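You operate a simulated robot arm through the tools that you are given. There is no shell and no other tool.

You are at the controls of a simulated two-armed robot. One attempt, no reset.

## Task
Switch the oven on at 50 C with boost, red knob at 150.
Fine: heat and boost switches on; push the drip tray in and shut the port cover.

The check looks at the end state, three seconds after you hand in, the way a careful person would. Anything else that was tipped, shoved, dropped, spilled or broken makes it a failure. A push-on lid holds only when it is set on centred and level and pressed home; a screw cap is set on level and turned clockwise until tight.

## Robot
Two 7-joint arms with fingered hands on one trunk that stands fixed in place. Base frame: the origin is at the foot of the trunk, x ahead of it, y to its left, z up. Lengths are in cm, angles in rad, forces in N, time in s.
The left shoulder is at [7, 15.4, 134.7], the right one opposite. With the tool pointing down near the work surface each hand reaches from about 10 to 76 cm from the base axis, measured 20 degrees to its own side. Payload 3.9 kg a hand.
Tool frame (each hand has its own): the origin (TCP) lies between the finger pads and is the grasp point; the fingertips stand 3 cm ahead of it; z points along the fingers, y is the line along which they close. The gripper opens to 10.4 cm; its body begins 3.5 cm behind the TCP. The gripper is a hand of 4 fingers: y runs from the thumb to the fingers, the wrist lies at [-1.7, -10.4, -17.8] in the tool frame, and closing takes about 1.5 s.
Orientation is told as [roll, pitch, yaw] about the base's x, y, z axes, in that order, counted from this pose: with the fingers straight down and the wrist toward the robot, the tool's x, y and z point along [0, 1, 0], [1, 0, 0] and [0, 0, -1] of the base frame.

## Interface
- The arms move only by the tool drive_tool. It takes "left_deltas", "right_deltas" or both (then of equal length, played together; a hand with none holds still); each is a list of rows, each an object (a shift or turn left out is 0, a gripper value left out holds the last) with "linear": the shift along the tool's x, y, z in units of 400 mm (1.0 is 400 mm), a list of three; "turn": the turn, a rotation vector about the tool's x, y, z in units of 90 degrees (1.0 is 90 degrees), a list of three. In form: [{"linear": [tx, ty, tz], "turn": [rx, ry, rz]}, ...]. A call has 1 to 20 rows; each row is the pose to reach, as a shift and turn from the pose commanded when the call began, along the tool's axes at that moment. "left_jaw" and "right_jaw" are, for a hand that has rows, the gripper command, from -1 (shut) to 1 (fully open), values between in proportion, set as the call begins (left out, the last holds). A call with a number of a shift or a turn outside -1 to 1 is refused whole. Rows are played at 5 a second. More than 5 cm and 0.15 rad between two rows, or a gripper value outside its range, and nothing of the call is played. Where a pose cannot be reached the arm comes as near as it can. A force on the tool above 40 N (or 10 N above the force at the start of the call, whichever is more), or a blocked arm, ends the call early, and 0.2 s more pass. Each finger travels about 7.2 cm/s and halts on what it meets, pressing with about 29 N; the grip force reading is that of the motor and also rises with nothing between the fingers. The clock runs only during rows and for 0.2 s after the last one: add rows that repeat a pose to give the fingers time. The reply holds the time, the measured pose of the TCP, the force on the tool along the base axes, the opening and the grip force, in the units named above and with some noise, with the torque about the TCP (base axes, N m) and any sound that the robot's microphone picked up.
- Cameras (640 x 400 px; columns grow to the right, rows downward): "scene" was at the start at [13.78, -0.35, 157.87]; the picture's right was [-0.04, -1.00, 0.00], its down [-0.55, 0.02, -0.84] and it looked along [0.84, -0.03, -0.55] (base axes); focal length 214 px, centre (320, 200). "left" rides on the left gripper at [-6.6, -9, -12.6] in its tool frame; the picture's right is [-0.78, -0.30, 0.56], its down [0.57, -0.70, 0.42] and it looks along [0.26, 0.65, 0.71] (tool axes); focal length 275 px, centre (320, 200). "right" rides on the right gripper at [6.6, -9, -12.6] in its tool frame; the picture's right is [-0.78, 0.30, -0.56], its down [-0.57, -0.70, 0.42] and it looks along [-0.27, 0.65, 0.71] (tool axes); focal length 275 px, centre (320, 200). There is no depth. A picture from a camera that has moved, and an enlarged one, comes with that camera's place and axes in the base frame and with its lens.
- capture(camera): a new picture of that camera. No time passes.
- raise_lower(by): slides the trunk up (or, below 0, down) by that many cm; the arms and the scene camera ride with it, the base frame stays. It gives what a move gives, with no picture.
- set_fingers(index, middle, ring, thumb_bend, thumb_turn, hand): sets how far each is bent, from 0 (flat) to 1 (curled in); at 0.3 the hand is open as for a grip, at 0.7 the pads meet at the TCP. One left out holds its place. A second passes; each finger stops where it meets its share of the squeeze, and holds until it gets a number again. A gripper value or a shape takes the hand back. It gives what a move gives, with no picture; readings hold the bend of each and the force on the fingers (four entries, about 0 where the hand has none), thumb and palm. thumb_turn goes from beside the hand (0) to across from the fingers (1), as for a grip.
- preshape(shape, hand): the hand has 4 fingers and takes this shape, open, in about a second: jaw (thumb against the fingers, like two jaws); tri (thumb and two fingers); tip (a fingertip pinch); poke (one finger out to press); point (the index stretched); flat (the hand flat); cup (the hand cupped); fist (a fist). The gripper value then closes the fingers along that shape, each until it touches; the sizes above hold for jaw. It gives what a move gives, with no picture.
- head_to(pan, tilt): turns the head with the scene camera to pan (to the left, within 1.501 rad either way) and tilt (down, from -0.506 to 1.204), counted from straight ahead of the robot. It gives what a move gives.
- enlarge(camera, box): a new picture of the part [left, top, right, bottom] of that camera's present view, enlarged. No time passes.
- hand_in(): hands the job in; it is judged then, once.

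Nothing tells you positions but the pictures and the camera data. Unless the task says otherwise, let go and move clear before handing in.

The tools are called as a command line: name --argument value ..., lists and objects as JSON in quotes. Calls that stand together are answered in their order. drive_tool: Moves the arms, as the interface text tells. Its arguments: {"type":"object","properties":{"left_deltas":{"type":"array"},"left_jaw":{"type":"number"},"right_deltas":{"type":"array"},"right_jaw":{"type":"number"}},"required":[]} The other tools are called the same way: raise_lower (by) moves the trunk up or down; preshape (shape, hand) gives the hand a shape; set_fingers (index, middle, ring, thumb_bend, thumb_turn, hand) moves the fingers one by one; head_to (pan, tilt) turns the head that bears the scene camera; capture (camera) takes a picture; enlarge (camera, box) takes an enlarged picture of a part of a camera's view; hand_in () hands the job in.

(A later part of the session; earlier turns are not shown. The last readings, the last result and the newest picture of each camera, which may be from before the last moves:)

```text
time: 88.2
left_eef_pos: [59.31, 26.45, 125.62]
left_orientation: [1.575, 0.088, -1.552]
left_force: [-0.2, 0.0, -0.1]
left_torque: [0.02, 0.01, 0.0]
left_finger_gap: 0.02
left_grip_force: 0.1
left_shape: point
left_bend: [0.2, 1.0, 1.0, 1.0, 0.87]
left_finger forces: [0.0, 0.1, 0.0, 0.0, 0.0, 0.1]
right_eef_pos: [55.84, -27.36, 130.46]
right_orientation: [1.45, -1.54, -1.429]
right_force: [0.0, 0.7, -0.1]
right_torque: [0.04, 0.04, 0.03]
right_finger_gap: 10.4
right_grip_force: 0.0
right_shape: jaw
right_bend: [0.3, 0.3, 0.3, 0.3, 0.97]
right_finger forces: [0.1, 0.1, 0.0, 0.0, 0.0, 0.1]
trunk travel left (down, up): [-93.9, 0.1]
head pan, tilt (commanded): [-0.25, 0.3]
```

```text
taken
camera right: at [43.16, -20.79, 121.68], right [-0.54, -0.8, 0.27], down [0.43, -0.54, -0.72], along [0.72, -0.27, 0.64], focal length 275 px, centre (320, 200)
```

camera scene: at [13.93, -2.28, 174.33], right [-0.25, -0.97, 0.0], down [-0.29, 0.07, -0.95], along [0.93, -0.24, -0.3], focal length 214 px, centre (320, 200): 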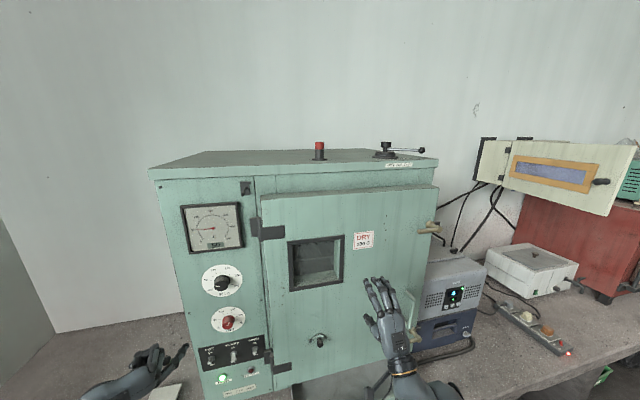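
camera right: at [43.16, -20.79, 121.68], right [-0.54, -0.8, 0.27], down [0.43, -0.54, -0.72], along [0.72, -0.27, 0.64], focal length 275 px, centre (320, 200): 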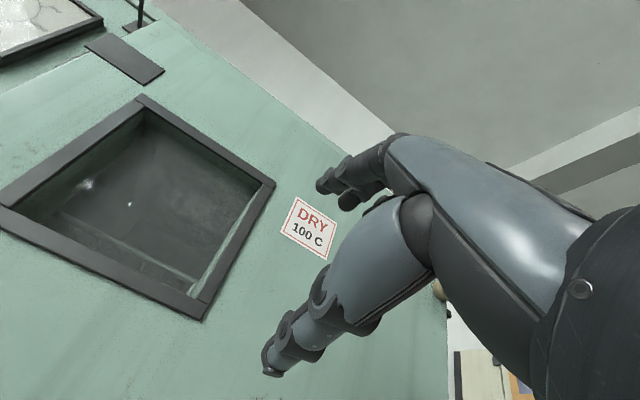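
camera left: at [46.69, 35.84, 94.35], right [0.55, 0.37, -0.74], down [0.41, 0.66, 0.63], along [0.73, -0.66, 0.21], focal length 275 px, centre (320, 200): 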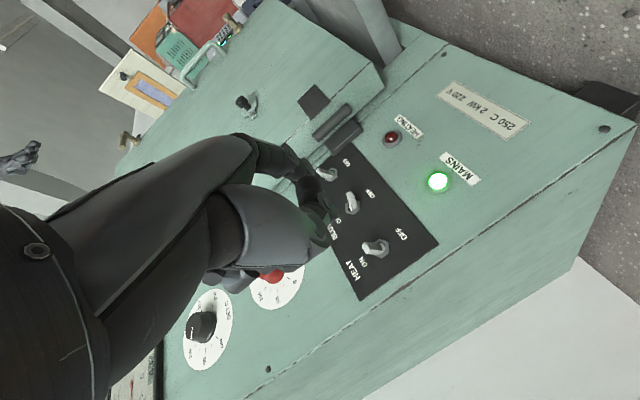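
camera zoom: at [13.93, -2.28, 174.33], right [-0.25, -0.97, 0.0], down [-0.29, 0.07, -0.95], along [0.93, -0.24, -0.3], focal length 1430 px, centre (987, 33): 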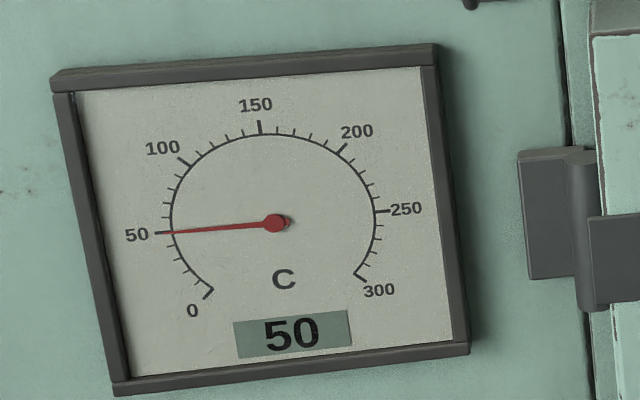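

The top fittings are only a capped tube and a vent damper, so the port cover is the hinged disc on the door. I'll go back down and look at the black sliver by its hinge at higher zoom.

raise_lower --by -25.4

head_to --pan -0.2 --tilt 0.6

enlarge --camera "right" --box '[90, 206, 138, 236]'

enlarge --camera "right" --box '[110, 206, 166, 276]'

capture --camera "scene"

```text
time: 90.8
left_eef_pos: [59.33, 26.47, 100.26]
left_orientation: [1.577, 0.085, -1.551]
left_force: [-0.1, 0.4, 0.6]
left_torque: [-0.02, 0.02, 0.0]
left_finger_gap: 0.03
left_grip_force: 0.1
left_shape: point
left_bend: [0.2, 1.0, 1.0, 1.0, 0.87]
left_finger forces: [0.0, 0.0, 0.1, 0.1, 0.1, 0.0]
right_eef_pos: [55.9, -27.27, 105.13]
right_orientation: [1.453, -1.538, -1.433]
right_force: [-0.5, 0.3, 0.0]
right_torque: [0.02, 0.01, 0.0]
right_finger_gap: 10.39
right_grip_force: 0.1
right_shape: jaw
right_bend: [0.3, 0.3, 0.3, 0.3, 0.97]
right_finger forces: [0.1, 0.0, 0.0, 0.0, 0.0, 0.0]
trunk travel left (down, up): [-68.5, 25.5]
head pan, tilt (commanded): [-0.25, 0.3]
```

```text
time: 91.6
left_eef_pos: [59.38, 26.47, 100.13]
left_orientation: [1.576, 0.085, -1.551]
left_force: [-0.6, -0.3, -0.5]
left_torque: [0.01, 0.02, 0.02]
left_finger_gap: 0.0
left_grip_force: 0.1
left_shape: point
left_bend: [0.2, 1.0, 1.0, 1.0, 0.87]
left_finger forces: [0.0, 0.0, 0.0, 0.0, 0.0, 0.1]
right_eef_pos: [55.91, -27.24, 105.09]
right_orientation: [1.449, -1.538, -1.433]
right_force: [0.2, 0.3, -0.1]
right_torque: [-0.02, 0.01, 0.02]
right_finger_gap: 10.41
right_grip_force: 0.0
right_shape: jaw
right_bend: [0.3, 0.3, 0.3, 0.3, 0.97]
right_finger forces: [0.0, 0.0, 0.1, 0.0, 0.0, 0.0]
trunk travel left (down, up): [-68.5, 25.5]
head pan, tilt (commanded): [-0.201, 0.6]
```

```text
13.33 times, centred on (114, 221) of right
camera zoom: at [43.16, -20.78, 96.28], right [-0.54, -0.8, 0.27], down [0.43, -0.54, -0.72], along [0.72, -0.27, 0.64], focal length 3670 px, centre (3067, -80)
```

zoom: 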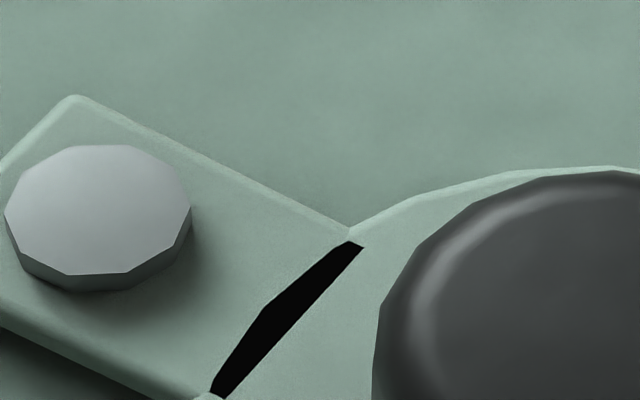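

```text
5.71 times, centred on (138, 241) of right
camera zoom: at [43.16, -20.78, 96.28], right [-0.54, -0.8, 0.27], down [0.43, -0.54, -0.72], along [0.72, -0.27, 0.64], focal length 1573 px, centre (1360, -34)
```

zoom: 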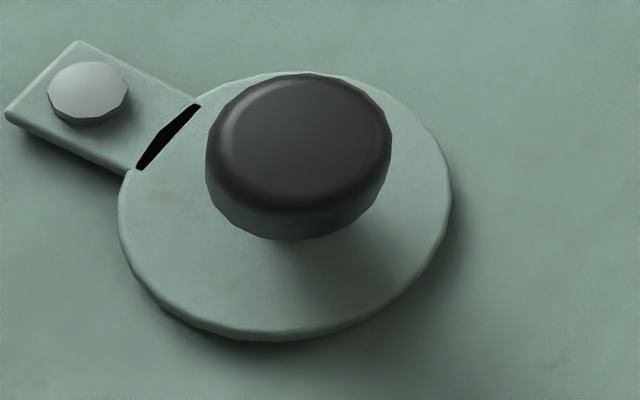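

```text
taken
camera scene: at [13.54, -1.74, 146.2], right [-0.2, -0.98, 0.0], down [-0.55, 0.11, -0.83], along [0.81, -0.16, -0.56], focal length 214 px, centre (320, 200)
```

scene: 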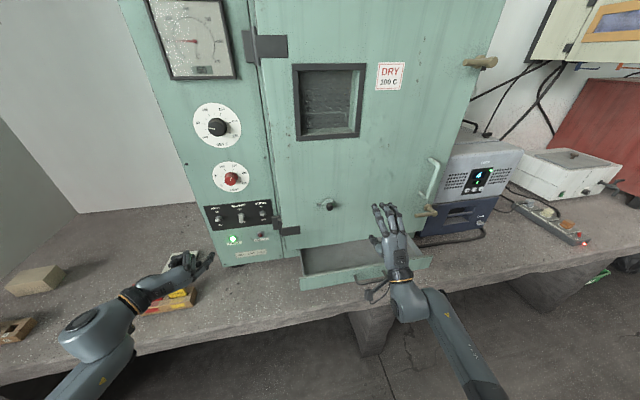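

The black sliver is just the seam between tab and disc, and the cover lies almost flat. I'll make sure it is home by pressing its knob gently with the right hand, so I close that hand and line it up.

drive_tool --right_deltas '[{"turn": [0, 0, -0.08]}, {"turn": [0, 0, -0.16]}, {"turn": [0, 0, -0.24]}, {"turn": [0, 0, -0.32]}, {"turn": [0, 0, -0.4]}, {"linear": [0.07, -0.005, 0.027], "turn": [0, 0, -0.4]}, {"linear": [0.14, -0.01, 0.054], "turn": [0, 0, -0.4]}, {"linear": [0.21, -0.016, 0.08], "turn": [0, 0, -0.4]}, {"linear": [0.274, -0.021, 0.107], "turn": [0, 0, -0.4]}, {"linear": [0.274, -0.021, 0.107], "turn": [0, 0, -0.4]}]' --right_jaw -1

capture --camera "scene"

capture --camera "right"

```text
time: 93.8
left_eef_pos: [59.25, 26.46, 100.22]
left_orientation: [1.575, 0.086, -1.552]
left_force: [0.0, 0.3, -0.4]
left_torque: [-0.01, -0.03, 0.01]
left_finger_gap: 0.0
left_grip_force: 0.0
left_shape: point
left_bend: [0.2, 1.0, 1.0, 1.0, 0.87]
left_finger forces: [0.1, 0.0, 0.0, 0.1, 0.0, 0.0]
right_eef_pos: [60.0, -28.55, 114.01]
right_orientation: [-1.457, -0.995, 1.564]
right_force: [0.0, -0.3, 0.5]
right_torque: [0.0, -0.03, 0.02]
right_finger_gap: 0.0
right_grip_force: 28.9
right_shape: jaw
right_bend: [0.7, 0.7, 0.7, 0.49, 1.0]
right_finger forces: [0.0, 0.0, 0.1, 0.0, 0.0, 0.0]
right hand out of reach, approached as far as the arm can: row 1, 2, 3, 4, 5, 6, 7, 8, 9, 10
trunk travel left (down, up): [-68.5, 25.5]
head pan, tilt (commanded): [-0.201, 0.6]
```

```text
taken
camera scene: at [13.5, -1.77, 146.19], right [-0.2, -0.98, 0.0], down [-0.55, 0.11, -0.83], along [0.81, -0.16, -0.56], focal length 214 px, centre (320, 200)
```

scene: 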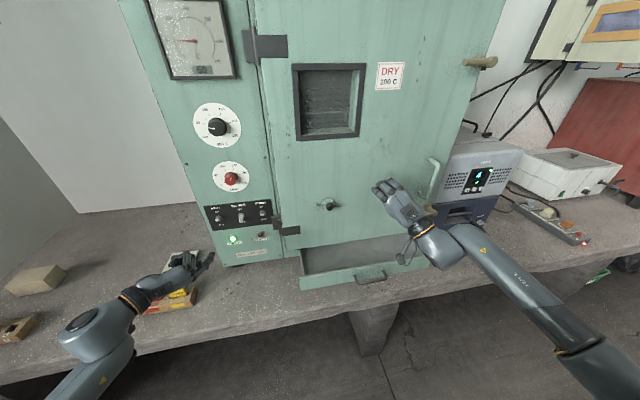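

```text
taken
camera right: at [46.76, -29.19, 103.58], right [-0.47, -0.54, 0.7], down [0.48, -0.82, -0.31], along [0.74, 0.2, 0.64], focal length 275 px, centre (320, 200)
```

right: 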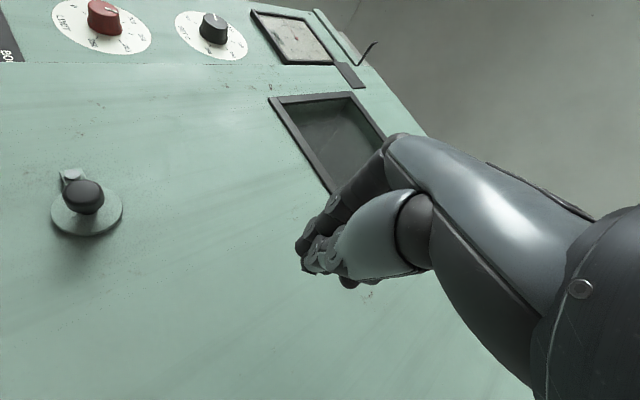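

The right arm settled at a comparable pose with about -33° roll. From here I'll move toward the port axis and straighten.

drive_tool --right_deltas '[{"linear": [0.0764, -0.006, 0.013], "turn": [-0.0005, -0.014, 0]}, {"linear": [0.153, -0.012, 0.027], "turn": [-0.001, -0.028, 0]}, {"linear": [0.229, -0.017, 0.04], "turn": [-0.0015, -0.041, 0]}, {"linear": [0.306, -0.023, 0.054], "turn": [-0.002, -0.055, 0]}, {"linear": [0.382, -0.029, 0.067], "turn": [-0.0025, -0.069, 0]}, {"linear": [0.382, -0.029, 0.067], "turn": [-0.0025, -0.069, 0]}]'

capture --camera "scene"

capture --camera "right"

```text
time: 95.2
left_eef_pos: [59.31, 26.51, 100.13]
left_orientation: [1.576, 0.087, -1.552]
left_force: [0.3, 0.0, 0.3]
left_torque: [-0.03, -0.02, 0.01]
left_finger_gap: 0.0
left_grip_force: 0.1
left_shape: point
left_bend: [0.2, 1.0, 1.0, 1.0, 0.87]
left_finger forces: [0.0, 0.0, 0.0, 0.0, 0.1, 0.1]
right_eef_pos: [60.4, -28.21, 114.18]
right_orientation: [-1.453, -1.003, 1.558]
right_force: [0.8, -0.1, 0.1]
right_torque: [0.0, -0.02, 0.03]
right_finger_gap: 0.02
right_grip_force: 28.8
right_shape: jaw
right_bend: [0.7, 0.7, 0.7, 0.49, 1.0]
right_finger forces: [0.0, 0.0, 0.0, 0.0, 0.0, 0.0]
right hand out of reach, approached as far as the arm can: row 1, 2, 3, 4, 5, 6
trunk travel left (down, up): [-68.5, 25.5]
head pan, tilt (commanded): [-0.201, 0.6]
```

```text
taken
camera scene: at [13.53, -1.75, 146.19], right [-0.2, -0.98, 0.0], down [-0.55, 0.11, -0.83], along [0.81, -0.16, -0.56], focal length 214 px, centre (320, 200)
```

scene: 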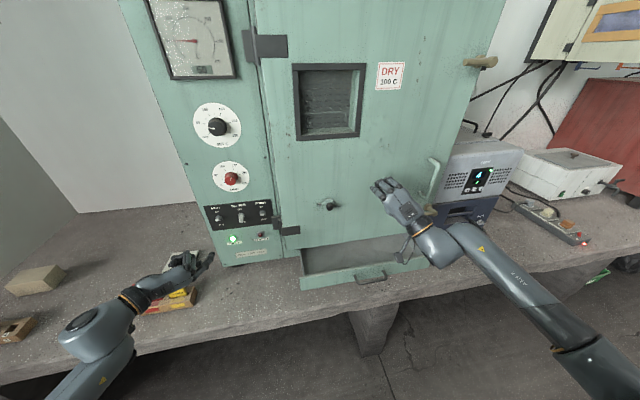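

```text
taken
camera right: at [47.14, -28.85, 103.84], right [-0.47, -0.54, 0.7], down [0.48, -0.82, -0.31], along [0.74, 0.19, 0.64], focal length 275 px, centre (320, 200)
```

right: 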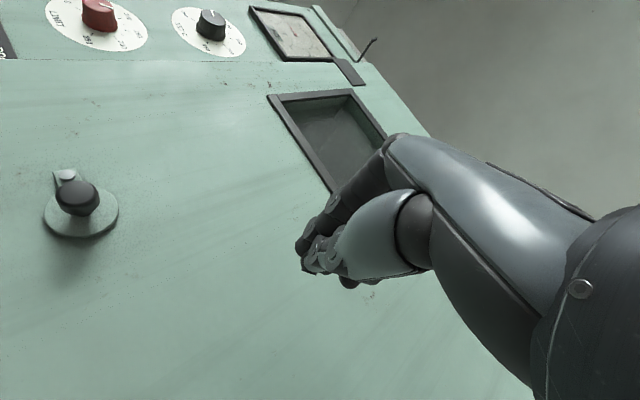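

The arm is at a joint limit here. The left arm worked well with about 90° of roll, so I'll mirror that by rolling the right hand further to about -90° and then moving in.

drive_tool --right_deltas '[{"turn": [0, 0, -0.08]}, {"turn": [0, 0, -0.16]}, {"turn": [0, 0, -0.24]}, {"turn": [0, 0, -0.32]}, {"turn": [0, 0, -0.4]}, {"turn": [0, 0, -0.48]}, {"turn": [0, 0, -0.56]}, {"turn": [0, 0, -0.63]}, {"turn": [0, 0, -0.63]}]'

capture --camera "scene"

capture --camera "right"

```text
time: 97.2
left_eef_pos: [59.34, 26.52, 100.3]
left_orientation: [1.576, 0.085, -1.551]
left_force: [-0.2, 0.5, 0.0]
left_torque: [0.01, 0.03, -0.02]
left_finger_gap: 0.0
left_grip_force: 0.1
left_shape: point
left_bend: [0.2, 1.0, 1.0, 1.0, 0.87]
left_finger forces: [0.1, 0.0, 0.0, 0.1, 0.1, 0.0]
right_eef_pos: [59.12, -29.13, 123.31]
right_orientation: [-1.466, -0.043, 1.651]
right_force: [-0.3, 0.4, 0.3]
right_torque: [0.0, 0.05, -0.03]
right_finger_gap: 0.01
right_grip_force: 29.1
right_shape: jaw
right_bend: [0.7, 0.7, 0.7, 0.49, 1.0]
right_finger forces: [0.0, 0.0, 0.0, 0.1, 0.0, 0.0]
right hand out of reach, approached as far as the arm can: row 1, 2, 3, 4, 5, 6, 7, 8, 9
trunk travel left (down, up): [-68.5, 25.5]
head pan, tilt (commanded): [-0.201, 0.6]
```

```text
taken
camera scene: at [13.47, -1.8, 146.19], right [-0.2, -0.98, 0.0], down [-0.55, 0.11, -0.83], along [0.81, -0.16, -0.56], focal length 214 px, centre (320, 200)
```

scene: 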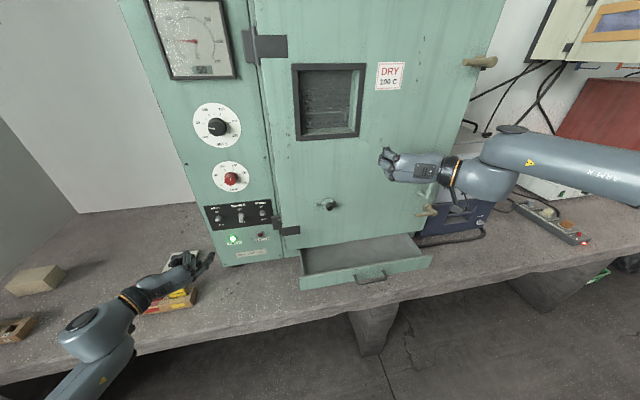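

```text
taken
camera right: at [46.76, -39.08, 117.49], right [-0.49, 0.22, 0.84], down [0.54, -0.68, 0.49], along [0.68, 0.7, 0.22], focal length 275 px, centre (320, 200)
```

right: 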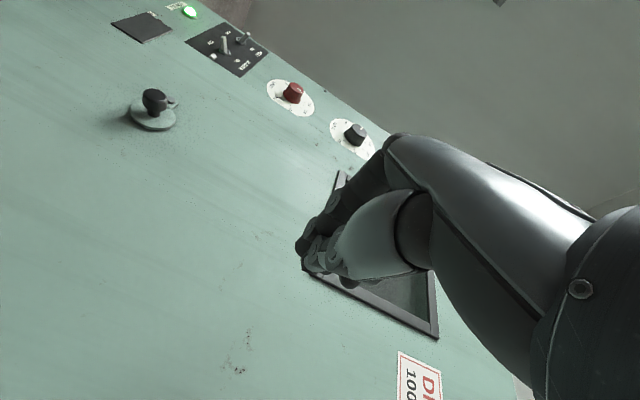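

The hand is now at about -92° roll, though the elbow is high. I'll try moving left and down toward the port axis from this posture.

drive_tool --right_deltas '[{"linear": [0.04, 0.06, 0.014]}, {"linear": [0.08, 0.125, 0.029]}, {"linear": [0.12, 0.188, 0.044]}, {"linear": [0.165, 0.25, 0.058]}, {"linear": [0.207, 0.313, 0.073]}, {"linear": [0.207, 0.313, 0.073]}]'

capture --camera "scene"

```text
time: 98.6
left_eef_pos: [59.31, 26.52, 100.19]
left_orientation: [1.575, 0.085, -1.553]
left_force: [0.3, 0.2, -0.3]
left_torque: [0.0, -0.04, -0.02]
left_finger_gap: 0.0
left_grip_force: 0.0
left_shape: point
left_bend: [0.2, 1.0, 1.0, 1.0, 0.87]
left_finger forces: [0.1, 0.0, 0.1, 0.1, 0.0, 0.1]
right_eef_pos: [57.7, -22.28, 124.01]
right_orientation: [-1.497, -0.019, 1.652]
right_force: [-0.6, 0.0, 0.1]
right_torque: [-0.01, 0.04, 0.01]
right_finger_gap: 0.0
right_grip_force: 29.6
right_shape: jaw
right_bend: [0.7, 0.7, 0.7, 0.49, 1.0]
right_finger forces: [0.0, 0.1, 0.0, 0.1, 0.1, 0.0]
right hand out of reach, approached as far as the arm can: row 1, 2, 3, 4, 5, 6
trunk travel left (down, up): [-68.5, 25.5]
head pan, tilt (commanded): [-0.201, 0.6]
```

```text
taken
camera scene: at [13.54, -1.74, 146.19], right [-0.2, -0.98, 0.0], down [-0.55, 0.11, -0.83], along [0.81, -0.16, -0.56], focal length 214 px, centre (320, 200)
```

scene: 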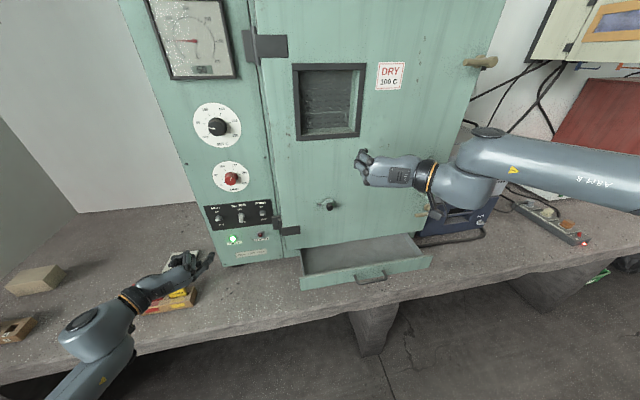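

The right arm's elbow is stuck high, so I'll use the left hand for the port instead: its index tip position is known and the port is within its reach. I move the right hand aside first, then bring the left hand across.

drive_tool --right_deltas '[{"linear": [-0.037, -0.078, -0.051]}, {"linear": [-0.074, -0.156, -0.103]}, {"linear": [-0.11, -0.234, -0.154]}, {"linear": [-0.11, -0.234, -0.154]}]'

drive_tool --left_deltas '[{"linear": [0.03, 0.11, 0]}, {"linear": [0.06, 0.22, 0]}, {"linear": [0.09, 0.33, 0]}, {"linear": [0.12, 0.44, 0]}, {"linear": [0.15, 0.55, 0]}, {"linear": [0.18, 0.66, 0]}, {"linear": [0.21, 0.77, 0]}, {"linear": [0.235, 0.86, 0]}, {"linear": [0.2418, 0.8925, 0]}, {"linear": [0.2418, 0.8925, 0]}]'

capture --camera "scene"

capture --camera "left"

```text
time: 99.6
left_eef_pos: [59.23, 26.44, 100.32]
left_orientation: [1.575, 0.086, -1.551]
left_force: [0.0, 0.2, 0.0]
left_torque: [0.0, 0.02, -0.01]
left_finger_gap: 0.0
left_grip_force: 0.0
left_shape: point
left_bend: [0.2, 1.0, 1.0, 1.0, 0.87]
left_finger forces: [0.1, 0.0, 0.1, 0.1, 0.1, 0.1]
right_eef_pos: [57.1, -23.61, 124.7]
right_orientation: [-1.499, -0.024, 1.654]
right_force: [1.2, -0.2, -0.2]
right_torque: [0.0, 0.0, -0.01]
right_finger_gap: 0.0
right_grip_force: 29.0
right_shape: jaw
right_bend: [0.7, 0.7, 0.7, 0.49, 1.0]
right_finger forces: [0.0, 0.1, 0.0, 0.0, 0.0, 0.0]
right hand out of reach, approached as far as the arm can: row 1, 2, 3, 4
trunk travel left (down, up): [-68.5, 25.5]
head pan, tilt (commanded): [-0.201, 0.6]
```

```text
time: 101.8
left_eef_pos: [60.06, -9.91, 106.53]
left_orientation: [1.576, 0.085, -1.551]
left_force: [-0.9, -1.0, -0.3]
left_torque: [-0.04, -0.01, -0.02]
left_finger_gap: 0.0
left_grip_force: 0.0
left_shape: point
left_bend: [0.2, 1.0, 1.0, 1.0, 0.87]
left_finger forces: [0.1, 0.0, 0.0, 0.0, 0.1, 0.1]
right_eef_pos: [57.25, -23.49, 124.66]
right_orientation: [-1.499, -0.027, 1.654]
right_force: [-0.9, 0.1, -0.9]
right_torque: [-0.03, 0.01, 0.0]
right_finger_gap: 0.01
right_grip_force: 29.1
right_shape: jaw
right_bend: [0.7, 0.7, 0.7, 0.49, 1.0]
right_finger forces: [0.1, 0.0, 0.0, 0.0, 0.1, 0.0]
trunk travel left (down, up): [-68.5, 25.5]
head pan, tilt (commanded): [-0.201, 0.6]
```

```text
taken
camera scene: at [13.54, -1.74, 146.19], right [-0.2, -0.98, 0.0], down [-0.55, 0.11, -0.82], along [0.81, -0.16, -0.57], focal length 214 px, centre (320, 200)
```

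scene: 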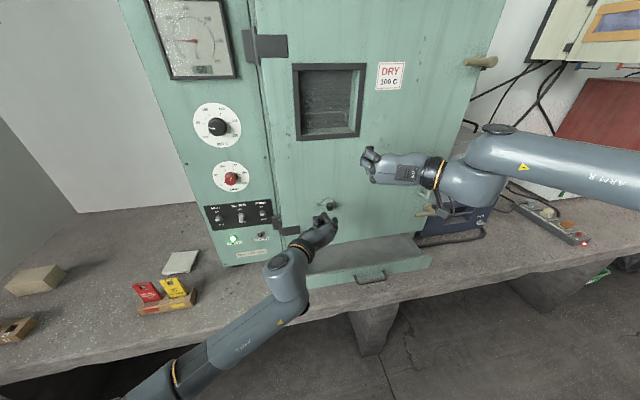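

```text
taken
camera left: at [47.41, -0.59, 100.7], right [0.55, 0.37, -0.74], down [0.41, 0.66, 0.63], along [0.73, -0.65, 0.21], focal length 275 px, centre (320, 200)
```

left: 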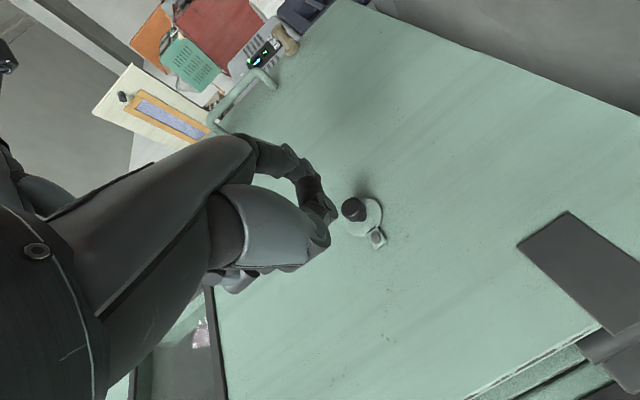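

enlarge --camera "left" --box '[330, 180, 400, 260]'

enlarge --camera "scene" --box '[300, 185, 356, 220]'

```text
5.00 times, centred on (365, 220) of left
camera zoom: at [47.41, -0.59, 100.7], right [0.55, 0.37, -0.74], down [0.41, 0.66, 0.63], along [0.73, -0.65, 0.21], focal length 1376 px, centre (95, 100)
```

zoom: 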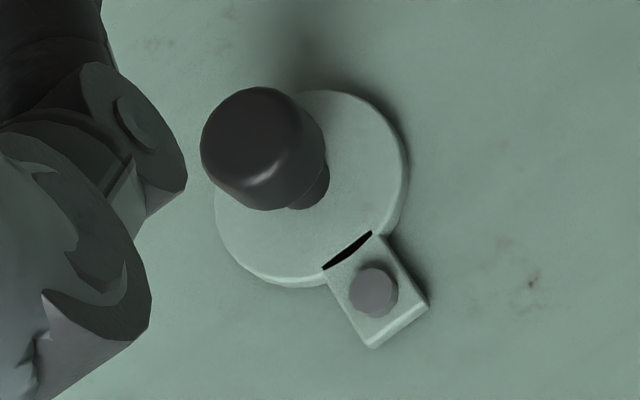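

```text
11.43 times, centred on (328, 202) of scene
camera zoom: at [13.54, -1.74, 146.19], right [-0.2, -0.98, 0.0], down [-0.55, 0.11, -0.82], along [0.81, -0.16, -0.57], focal length 2451 px, centre (229, 171)
```

zoom: 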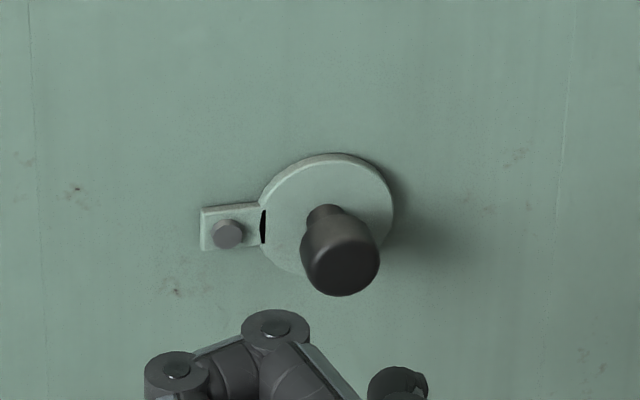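

The left index tip is lined up with the port knob (about 5 cm in front of it). I'll advance 4.4 cm and look.

drive_tool --left_deltas '[{"linear": [0, 0, 0.03]}, {"linear": [0, 0, 0.06]}, {"linear": [0, 0, 0.09]}, {"linear": [0, 0, 0.11]}, {"linear": [0, 0, 0.11]}]'

enlarge --camera "scene" --box '[300, 185, 356, 220]'

enlarge --camera "left" --box '[290, 160, 402, 230]'

```text
time: 103.0
left_eef_pos: [64.45, -9.78, 106.78]
left_orientation: [1.575, 0.085, -1.55]
left_force: [-0.8, 0.5, -0.5]
left_torque: [0.02, -0.01, -0.03]
left_finger_gap: 0.0
left_grip_force: 0.0
left_shape: point
left_bend: [0.2, 1.0, 1.0, 1.0, 0.87]
left_finger forces: [0.0, 0.0, 0.0, 0.0, 0.1, 0.1]
right_eef_pos: [57.39, -23.61, 124.69]
right_orientation: [-1.498, -0.027, 1.655]
right_force: [-0.2, -0.1, 0.2]
right_torque: [0.01, -0.03, -0.01]
right_finger_gap: 0.01
right_grip_force: 28.6
right_shape: jaw
right_bend: [0.7, 0.7, 0.7, 0.49, 1.0]
right_finger forces: [0.0, 0.1, 0.0, 0.1, 0.0, 0.0]
trunk travel left (down, up): [-68.5, 25.5]
head pan, tilt (commanded): [-0.201, 0.6]
```

```text
11.43 times, centred on (328, 202) of scene
camera zoom: at [13.52, -1.76, 146.19], right [-0.2, -0.98, 0.0], down [-0.55, 0.11, -0.83], along [0.81, -0.16, -0.56], focal length 2451 px, centre (229, 171)
```

zoom: 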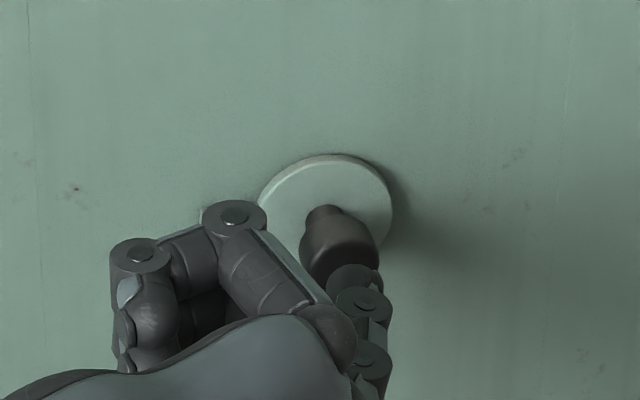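

```text
5.71 times, centred on (346, 195) of left
camera zoom: at [51.73, -0.51, 100.94], right [0.55, 0.37, -0.74], down [0.41, 0.66, 0.63], along [0.73, -0.65, 0.21], focal length 1573 px, centre (171, 229)
```

zoom: 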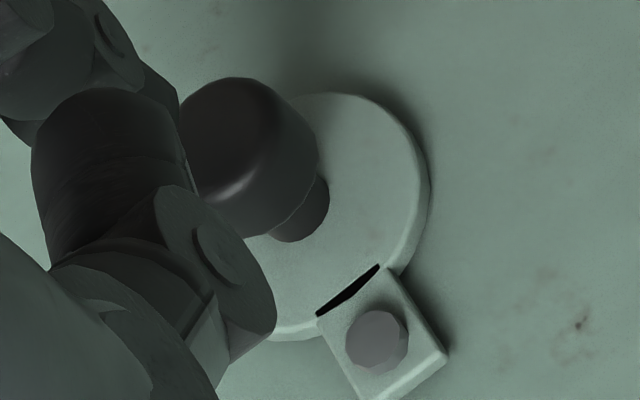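

The fingertip is at the knob's face. I'll press forward slowly and watch the force.

drive_tool --left_deltas '[{"linear": [0, 0, 0.008]}, {"linear": [0, 0, 0.016]}, {"linear": [0, 0, 0.024]}, {"linear": [0, 0, 0.032]}, {"linear": [0, 0, 0.032]}]'

enlarge --camera "scene" --box '[300, 185, 356, 220]'

enlarge --camera "left" --box '[290, 160, 402, 230]'

```text
time: 104.2
left_eef_pos: [65.59, -9.85, 106.78]
left_orientation: [1.576, 0.087, -1.553]
left_force: [-2.9, 0.4, 0.4]
left_torque: [0.05, 0.08, -0.19]
left_finger_gap: 0.0
left_grip_force: 0.0
left_shape: point
left_bend: [0.2, 1.0, 1.0, 1.0, 0.87]
left_finger forces: [3.0, 0.0, 0.0, 0.0, 0.0, 0.1]
right_eef_pos: [57.09, -23.59, 124.57]
right_orientation: [-1.503, -0.027, 1.653]
right_force: [0.3, -0.3, 1.4]
right_torque: [0.0, -0.02, 0.01]
right_finger_gap: 0.0
right_grip_force: 28.6
right_shape: jaw
right_bend: [0.7, 0.7, 0.7, 0.49, 1.0]
right_finger forces: [0.0, 0.0, 0.1, 0.1, 0.0, 0.1]
trunk travel left (down, up): [-68.5, 25.5]
head pan, tilt (commanded): [-0.201, 0.6]
```

```text
11.43 times, centred on (328, 202) of scene
camera zoom: at [13.48, -1.75, 146.19], right [-0.2, -0.98, 0.0], down [-0.55, 0.11, -0.83], along [0.81, -0.16, -0.56], focal length 2451 px, centre (229, 171)
```

zoom: 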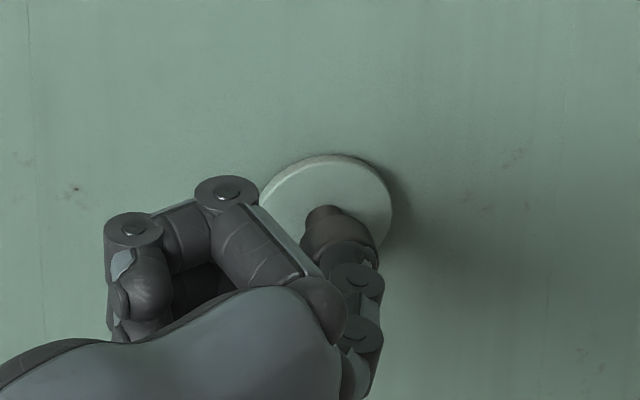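

```text
5.71 times, centred on (346, 195) of left
camera zoom: at [52.84, -0.54, 100.94], right [0.55, 0.37, -0.74], down [0.41, 0.66, 0.63], along [0.72, -0.66, 0.21], focal length 1573 px, centre (171, 229)
```

zoom: 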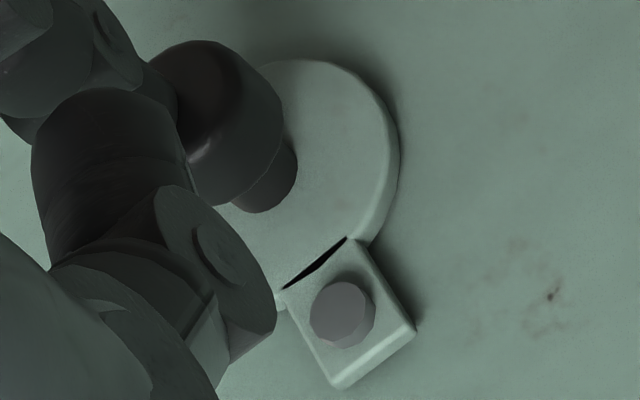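

Contact at about 3 N. I'll press a little further to see whether the cover yields or is firmly home.

drive_tool --left_deltas '[{"linear": [0, 0, 0.006]}, {"linear": [0, 0, 0.012]}, {"linear": [0, 0, 0.018]}, {"linear": [0, 0, 0.018]}]'

enlarge --camera "scene" --box '[300, 185, 356, 220]'

enlarge --camera "left" --box '[290, 160, 402, 230]'

```text
time: 105.2
left_eef_pos: [65.84, -9.6, 107.21]
left_orientation: [1.581, 0.083, -1.551]
left_force: [-26.0, 8.3, -2.0]
left_torque: [0.26, 0.57, -1.58]
left_finger_gap: 0.01
left_grip_force: 0.0
left_shape: point
left_bend: [0.17, 1.0, 1.0, 1.0, 0.87]
left_finger forces: [24.4, 0.1, 0.0, 0.0, 0.0, 0.0]
right_eef_pos: [56.72, -23.32, 124.94]
right_orientation: [-1.505, -0.023, 1.654]
right_force: [1.1, -0.7, 0.3]
right_torque: [0.05, -0.04, -0.01]
right_finger_gap: 0.02
right_grip_force: 29.2
right_shape: jaw
right_bend: [0.7, 0.7, 0.7, 0.49, 1.0]
right_finger forces: [0.0, 0.1, 0.0, 0.0, 0.1, 0.1]
trunk travel left (down, up): [-68.5, 25.5]
head pan, tilt (commanded): [-0.201, 0.6]
```

```text
11.43 times, centred on (328, 202) of scene
camera zoom: at [12.88, -1.54, 146.25], right [-0.2, -0.98, 0.0], down [-0.55, 0.11, -0.83], along [0.81, -0.17, -0.56], focal length 2451 px, centre (229, 171)
```

zoom: 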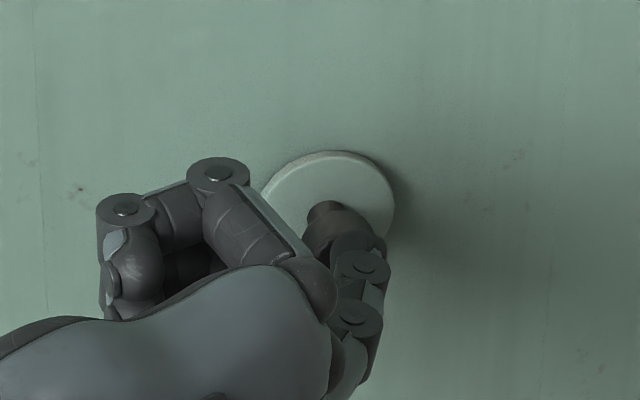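

```text
5.71 times, centred on (346, 195) of left
camera zoom: at [53.21, -0.3, 101.24], right [0.56, 0.37, -0.74], down [0.41, 0.66, 0.63], along [0.72, -0.66, 0.22], focal length 1573 px, centre (171, 229)
```

zoom: 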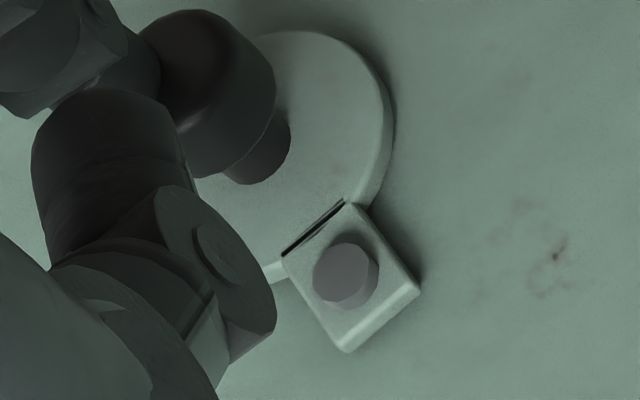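

The cover now resists firmly at 26 N, and the seam's look changed slightly. I'll back off and compare it with before.

drive_tool --left_deltas '[{"linear": [0, 0, -0.02]}, {"linear": [0, 0, -0.06]}, {"linear": [0, 0, -0.12]}, {"linear": [0, 0, -0.12]}]'

enlarge --camera "scene" --box '[300, 185, 356, 220]'

enlarge --camera "left" --box '[320, 160, 432, 230]'

capture --camera "left"

```text
time: 106.2
left_eef_pos: [61.83, -9.79, 106.69]
left_orientation: [1.576, 0.087, -1.551]
left_force: [0.0, 0.1, 0.5]
left_torque: [-0.01, 0.02, 0.01]
left_finger_gap: 0.0
left_grip_force: 0.1
left_shape: point
left_bend: [0.2, 1.0, 1.0, 1.0, 0.87]
left_finger forces: [0.0, 0.1, 0.1, 0.1, 0.1, 0.0]
right_eef_pos: [57.34, -23.41, 124.6]
right_orientation: [-1.498, -0.027, 1.655]
right_force: [0.5, 0.4, 0.0]
right_torque: [-0.01, 0.01, 0.01]
right_finger_gap: 0.02
right_grip_force: 29.2
right_shape: jaw
right_bend: [0.7, 0.7, 0.7, 0.49, 1.0]
right_finger forces: [0.0, 0.0, 0.0, 0.1, 0.0, 0.0]
trunk travel left (down, up): [-68.5, 25.5]
head pan, tilt (commanded): [-0.201, 0.6]
```

```text
11.43 times, centred on (328, 202) of scene
camera zoom: at [13.66, -1.81, 146.17], right [-0.2, -0.98, 0.0], down [-0.55, 0.11, -0.82], along [0.81, -0.16, -0.57], focal length 2451 px, centre (229, 171)
```

zoom: 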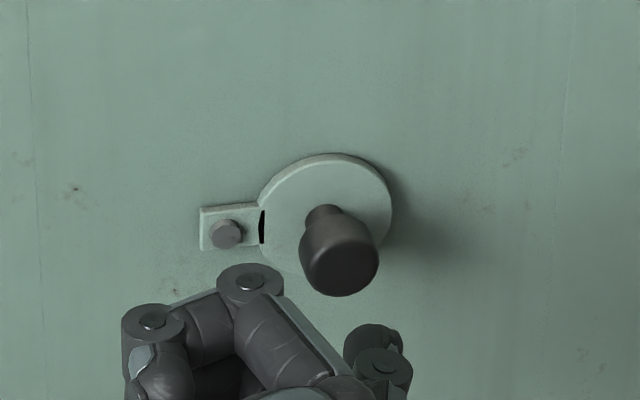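

```text
5.71 times, centred on (376, 195) of left
camera zoom: at [49.1, -0.38, 100.9], right [0.55, 0.37, -0.74], down [0.41, 0.66, 0.63], along [0.73, -0.65, 0.21], focal length 1573 px, centre (0, 229)
```

zoom: 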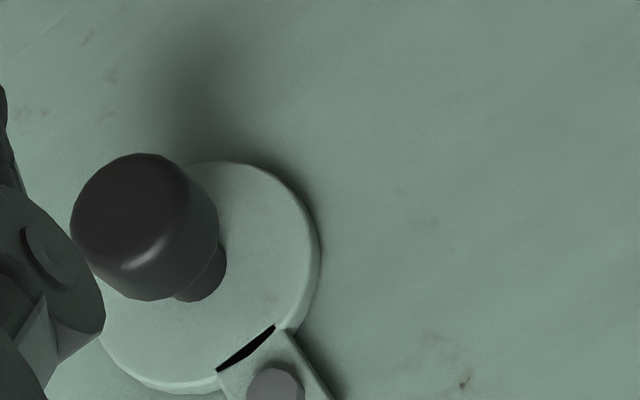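

```text
taken
camera left: at [49.1, -0.38, 100.9], right [0.55, 0.37, -0.74], down [0.41, 0.66, 0.63], along [0.73, -0.65, 0.21], focal length 275 px, centre (320, 200)
```

left: 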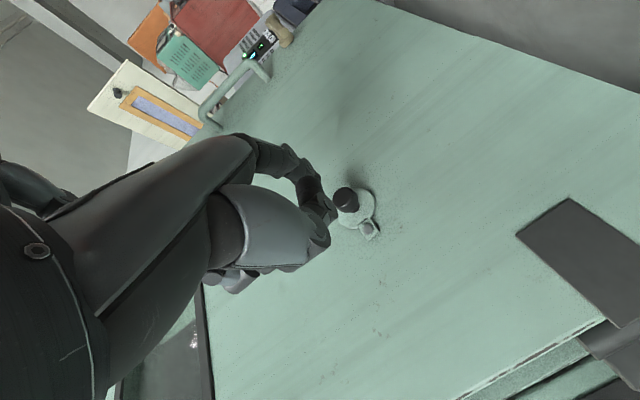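

enlarge --camera "left" --box '[346, 210, 386, 235]'

enlarge --camera "left" --box '[330, 176, 386, 211]'

enlarge --camera "scene" --box '[312, 192, 344, 212]'

capture --camera "right"

```text
16.00 times, centred on (366, 222) of left
camera zoom: at [49.1, -0.38, 100.9], right [0.55, 0.37, -0.74], down [0.41, 0.66, 0.63], along [0.73, -0.65, 0.21], focal length 4404 px, centre (-416, -160)
```

zoom: 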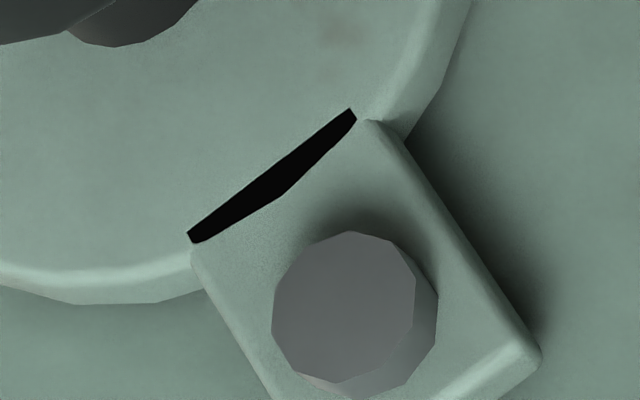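

```text
11.43 times, centred on (358, 194) of left
camera zoom: at [49.1, -0.38, 100.9], right [0.55, 0.37, -0.74], down [0.41, 0.66, 0.63], along [0.73, -0.65, 0.21], focal length 3146 px, centre (-114, 274)
```

zoom: 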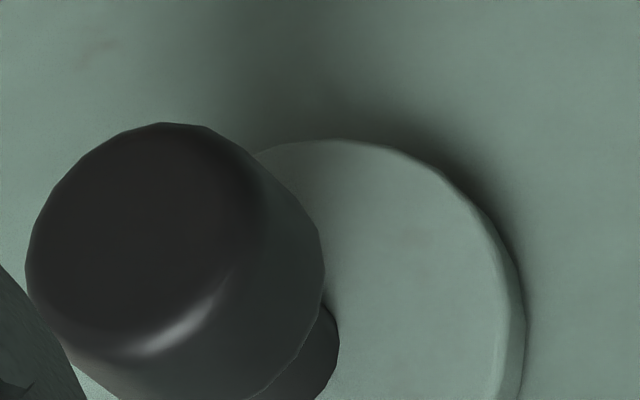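

```text
16.00 times, centred on (328, 202) of scene
camera zoom: at [13.66, -1.81, 146.17], right [-0.2, -0.98, 0.0], down [-0.55, 0.11, -0.82], along [0.81, -0.16, -0.57], focal length 3432 px, centre (192, 168)
```

zoom: 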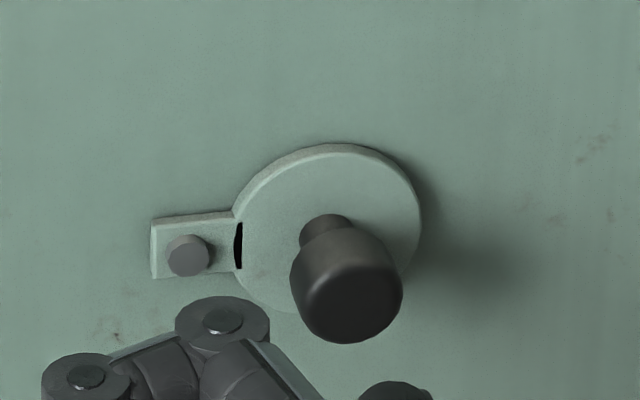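

```text
taken
camera right: at [45.12, -33.63, 118.6], right [-0.52, 0.23, 0.82], down [0.52, -0.67, 0.52], along [0.67, 0.7, 0.23], focal length 275 px, centre (320, 200)
```

right: 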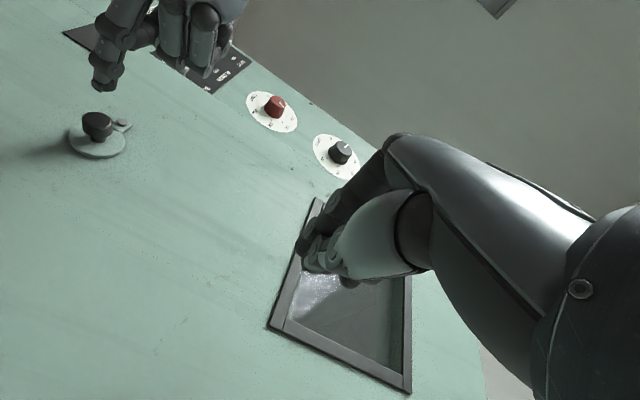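

The black sliver is just two overlapping coplanar surfaces, so the cover lies coplanar with its tab and presses firmly home. To learn whether it also swivels on the bolt, I'll try a very gentle upward nudge on the knob from below. First I position the finger.

drive_tool --left_deltas '[{"linear": [-0.04, 0.003, 0]}, {"linear": [-0.075, 0.006, 0.02]}, {"linear": [-0.075, 0.006, 0.06]}, {"linear": [-0.075, 0.006, 0.1]}, {"linear": [-0.075, 0.006, 0.115]}, {"linear": [-0.075, 0.006, 0.115]}]'

enlarge --camera "scene" --box '[300, 190, 356, 225]'

enlarge --camera "right" --box '[40, 60, 160, 170]'

```text
time: 107.6
left_eef_pos: [66.26, -9.68, 103.73]
left_orientation: [1.577, 0.085, -1.553]
left_force: [-0.6, 0.1, -0.8]
left_torque: [-0.01, -0.03, -0.01]
left_finger_gap: 0.0
left_grip_force: 0.0
left_shape: point
left_bend: [0.2, 1.0, 1.0, 1.0, 0.87]
left_finger forces: [0.0, 0.1, 0.1, 0.1, 0.0, 0.0]
right_eef_pos: [57.26, -23.42, 124.68]
right_orientation: [-1.499, -0.026, 1.654]
right_force: [-0.4, -0.8, -0.2]
right_torque: [0.0, 0.0, 0.0]
right_finger_gap: 0.0
right_grip_force: 28.7
right_shape: jaw
right_bend: [0.7, 0.7, 0.7, 0.49, 1.0]
right_finger forces: [0.1, 0.1, 0.0, 0.0, 0.0, 0.0]
trunk travel left (down, up): [-68.5, 25.5]
head pan, tilt (commanded): [-0.201, 0.6]
```

```text
11.43 times, centred on (328, 208) of scene
camera zoom: at [13.53, -1.76, 146.19], right [-0.2, -0.98, 0.0], down [-0.55, 0.11, -0.83], along [0.81, -0.16, -0.56], focal length 2451 px, centre (229, 114)
```

zoom: 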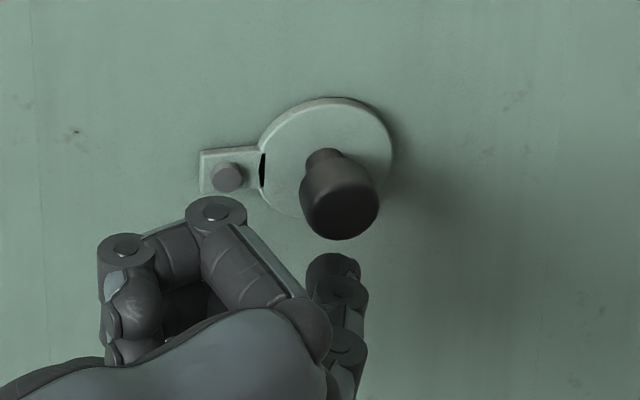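

```text
3.64 times, centred on (100, 115) of right
camera zoom: at [45.02, -33.59, 118.66], right [-0.52, 0.23, 0.82], down [0.52, -0.67, 0.52], along [0.67, 0.7, 0.23], focal length 1001 px, centre (1120, 509)
```

zoom: 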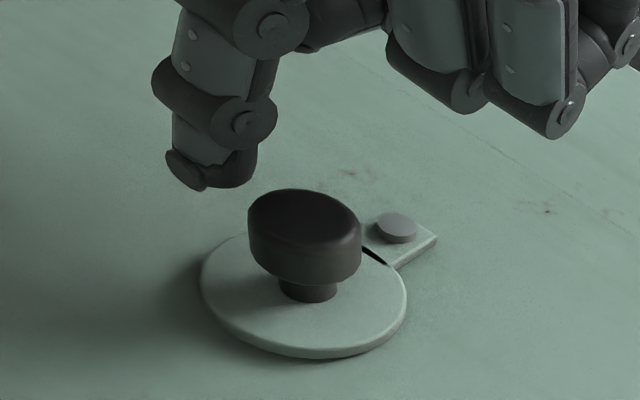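

From this angle the disc clearly lies flat. I'll raise the finger gently to touch the knob from below and watch for movement.

drive_tool --left_deltas '[{"linear": [0.008, -0.0007, 0]}, {"linear": [0.016, -0.0014, 0]}, {"linear": [0.024, -0.002, 0]}, {"linear": [0.03, -0.0026, 0]}, {"linear": [0.03, -0.0026, 0]}]'

enlarge --camera "right" --box '[40, 60, 160, 170]'

```text
time: 108.8
left_eef_pos: [66.3, -9.83, 104.98]
left_orientation: [1.575, 0.086, -1.552]
left_force: [0.5, -1.3, -0.5]
left_torque: [0.07, 0.04, -0.01]
left_finger_gap: 0.02
left_grip_force: 0.0
left_shape: point
left_bend: [0.2, 1.0, 1.0, 1.0, 0.87]
left_finger forces: [0.6, 0.0, 0.1, 0.0, 0.1, 0.0]
right_eef_pos: [57.31, -23.65, 124.56]
right_orientation: [-1.5, -0.026, 1.655]
right_force: [-0.3, -0.7, -0.3]
right_torque: [-0.01, -0.02, -0.01]
right_finger_gap: 0.0
right_grip_force: 29.4
right_shape: jaw
right_bend: [0.7, 0.7, 0.7, 0.49, 1.0]
right_finger forces: [0.0, 0.0, 0.0, 0.0, 0.0, 0.0]
trunk travel left (down, up): [-68.5, 25.5]
head pan, tilt (commanded): [-0.201, 0.6]
```

```text
3.64 times, centred on (100, 115) of right
camera zoom: at [45.04, -33.6, 118.65], right [-0.52, 0.23, 0.82], down [0.52, -0.67, 0.52], along [0.67, 0.7, 0.23], focal length 1001 px, centre (1120, 509)
```

zoom: 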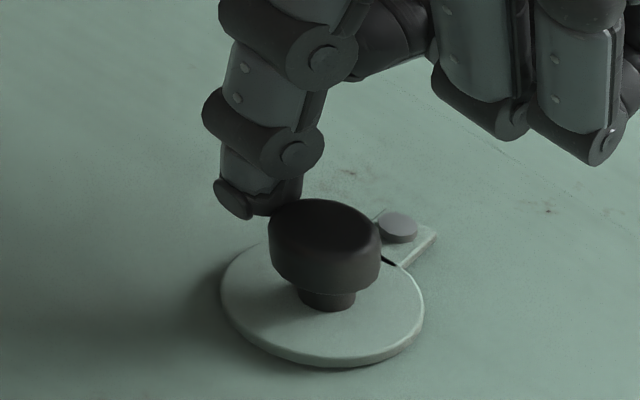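

The cover swivels in the plane of the door about its bolt with very little force. I'll nudge it a bit more to see what lies behind it; I can push it back the same way.

drive_tool --left_deltas '[{"linear": [0.012, -0.001, 0]}, {"linear": [0.024, -0.002, 0]}, {"linear": [0.036, -0.003, 0]}, {"linear": [0.036, -0.003, 0]}]'

enlarge --camera "right" --box '[40, 60, 160, 170]'

enlarge --camera "scene" --box '[300, 180, 356, 215]'

```text
time: 109.8
left_eef_pos: [66.37, -9.61, 105.52]
left_orientation: [1.564, 0.093, -1.547]
left_force: [-8.9, 6.2, -34.3]
left_torque: [2.32, 0.71, -0.44]
left_finger_gap: 0.0
left_grip_force: 0.1
left_shape: point
left_bend: [0.18, 1.0, 1.0, 1.0, 0.87]
left_finger forces: [34.4, 0.0, 0.0, 0.0, 0.1, 0.1]
right_eef_pos: [57.74, -23.5, 124.51]
right_orientation: [-1.496, -0.026, 1.657]
right_force: [-0.5, 0.4, 0.2]
right_torque: [0.0, 0.03, 0.03]
right_finger_gap: 0.01
right_grip_force: 29.1
right_shape: jaw
right_bend: [0.7, 0.7, 0.7, 0.49, 1.0]
right_finger forces: [0.0, 0.0, 0.0, 0.0, 0.0, 0.1]
trunk travel left (down, up): [-68.5, 25.5]
head pan, tilt (commanded): [-0.201, 0.6]
```

```text
3.64 times, centred on (100, 115) of right
camera zoom: at [45.39, -33.53, 118.48], right [-0.52, 0.23, 0.82], down [0.52, -0.67, 0.52], along [0.67, 0.7, 0.23], focal length 1001 px, centre (1120, 509)
```

zoom: 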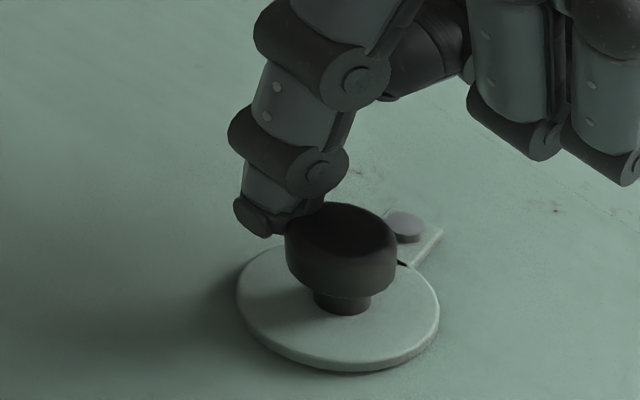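

```text
11.43 times, centred on (328, 198) of scene
camera zoom: at [13.96, -1.74, 146.1], right [-0.2, -0.98, 0.0], down [-0.56, 0.11, -0.82], along [0.81, -0.16, -0.57], focal length 2451 px, centre (229, 229)
```

zoom: 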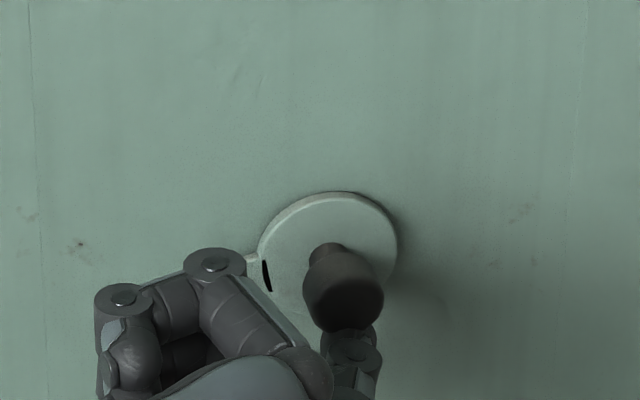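

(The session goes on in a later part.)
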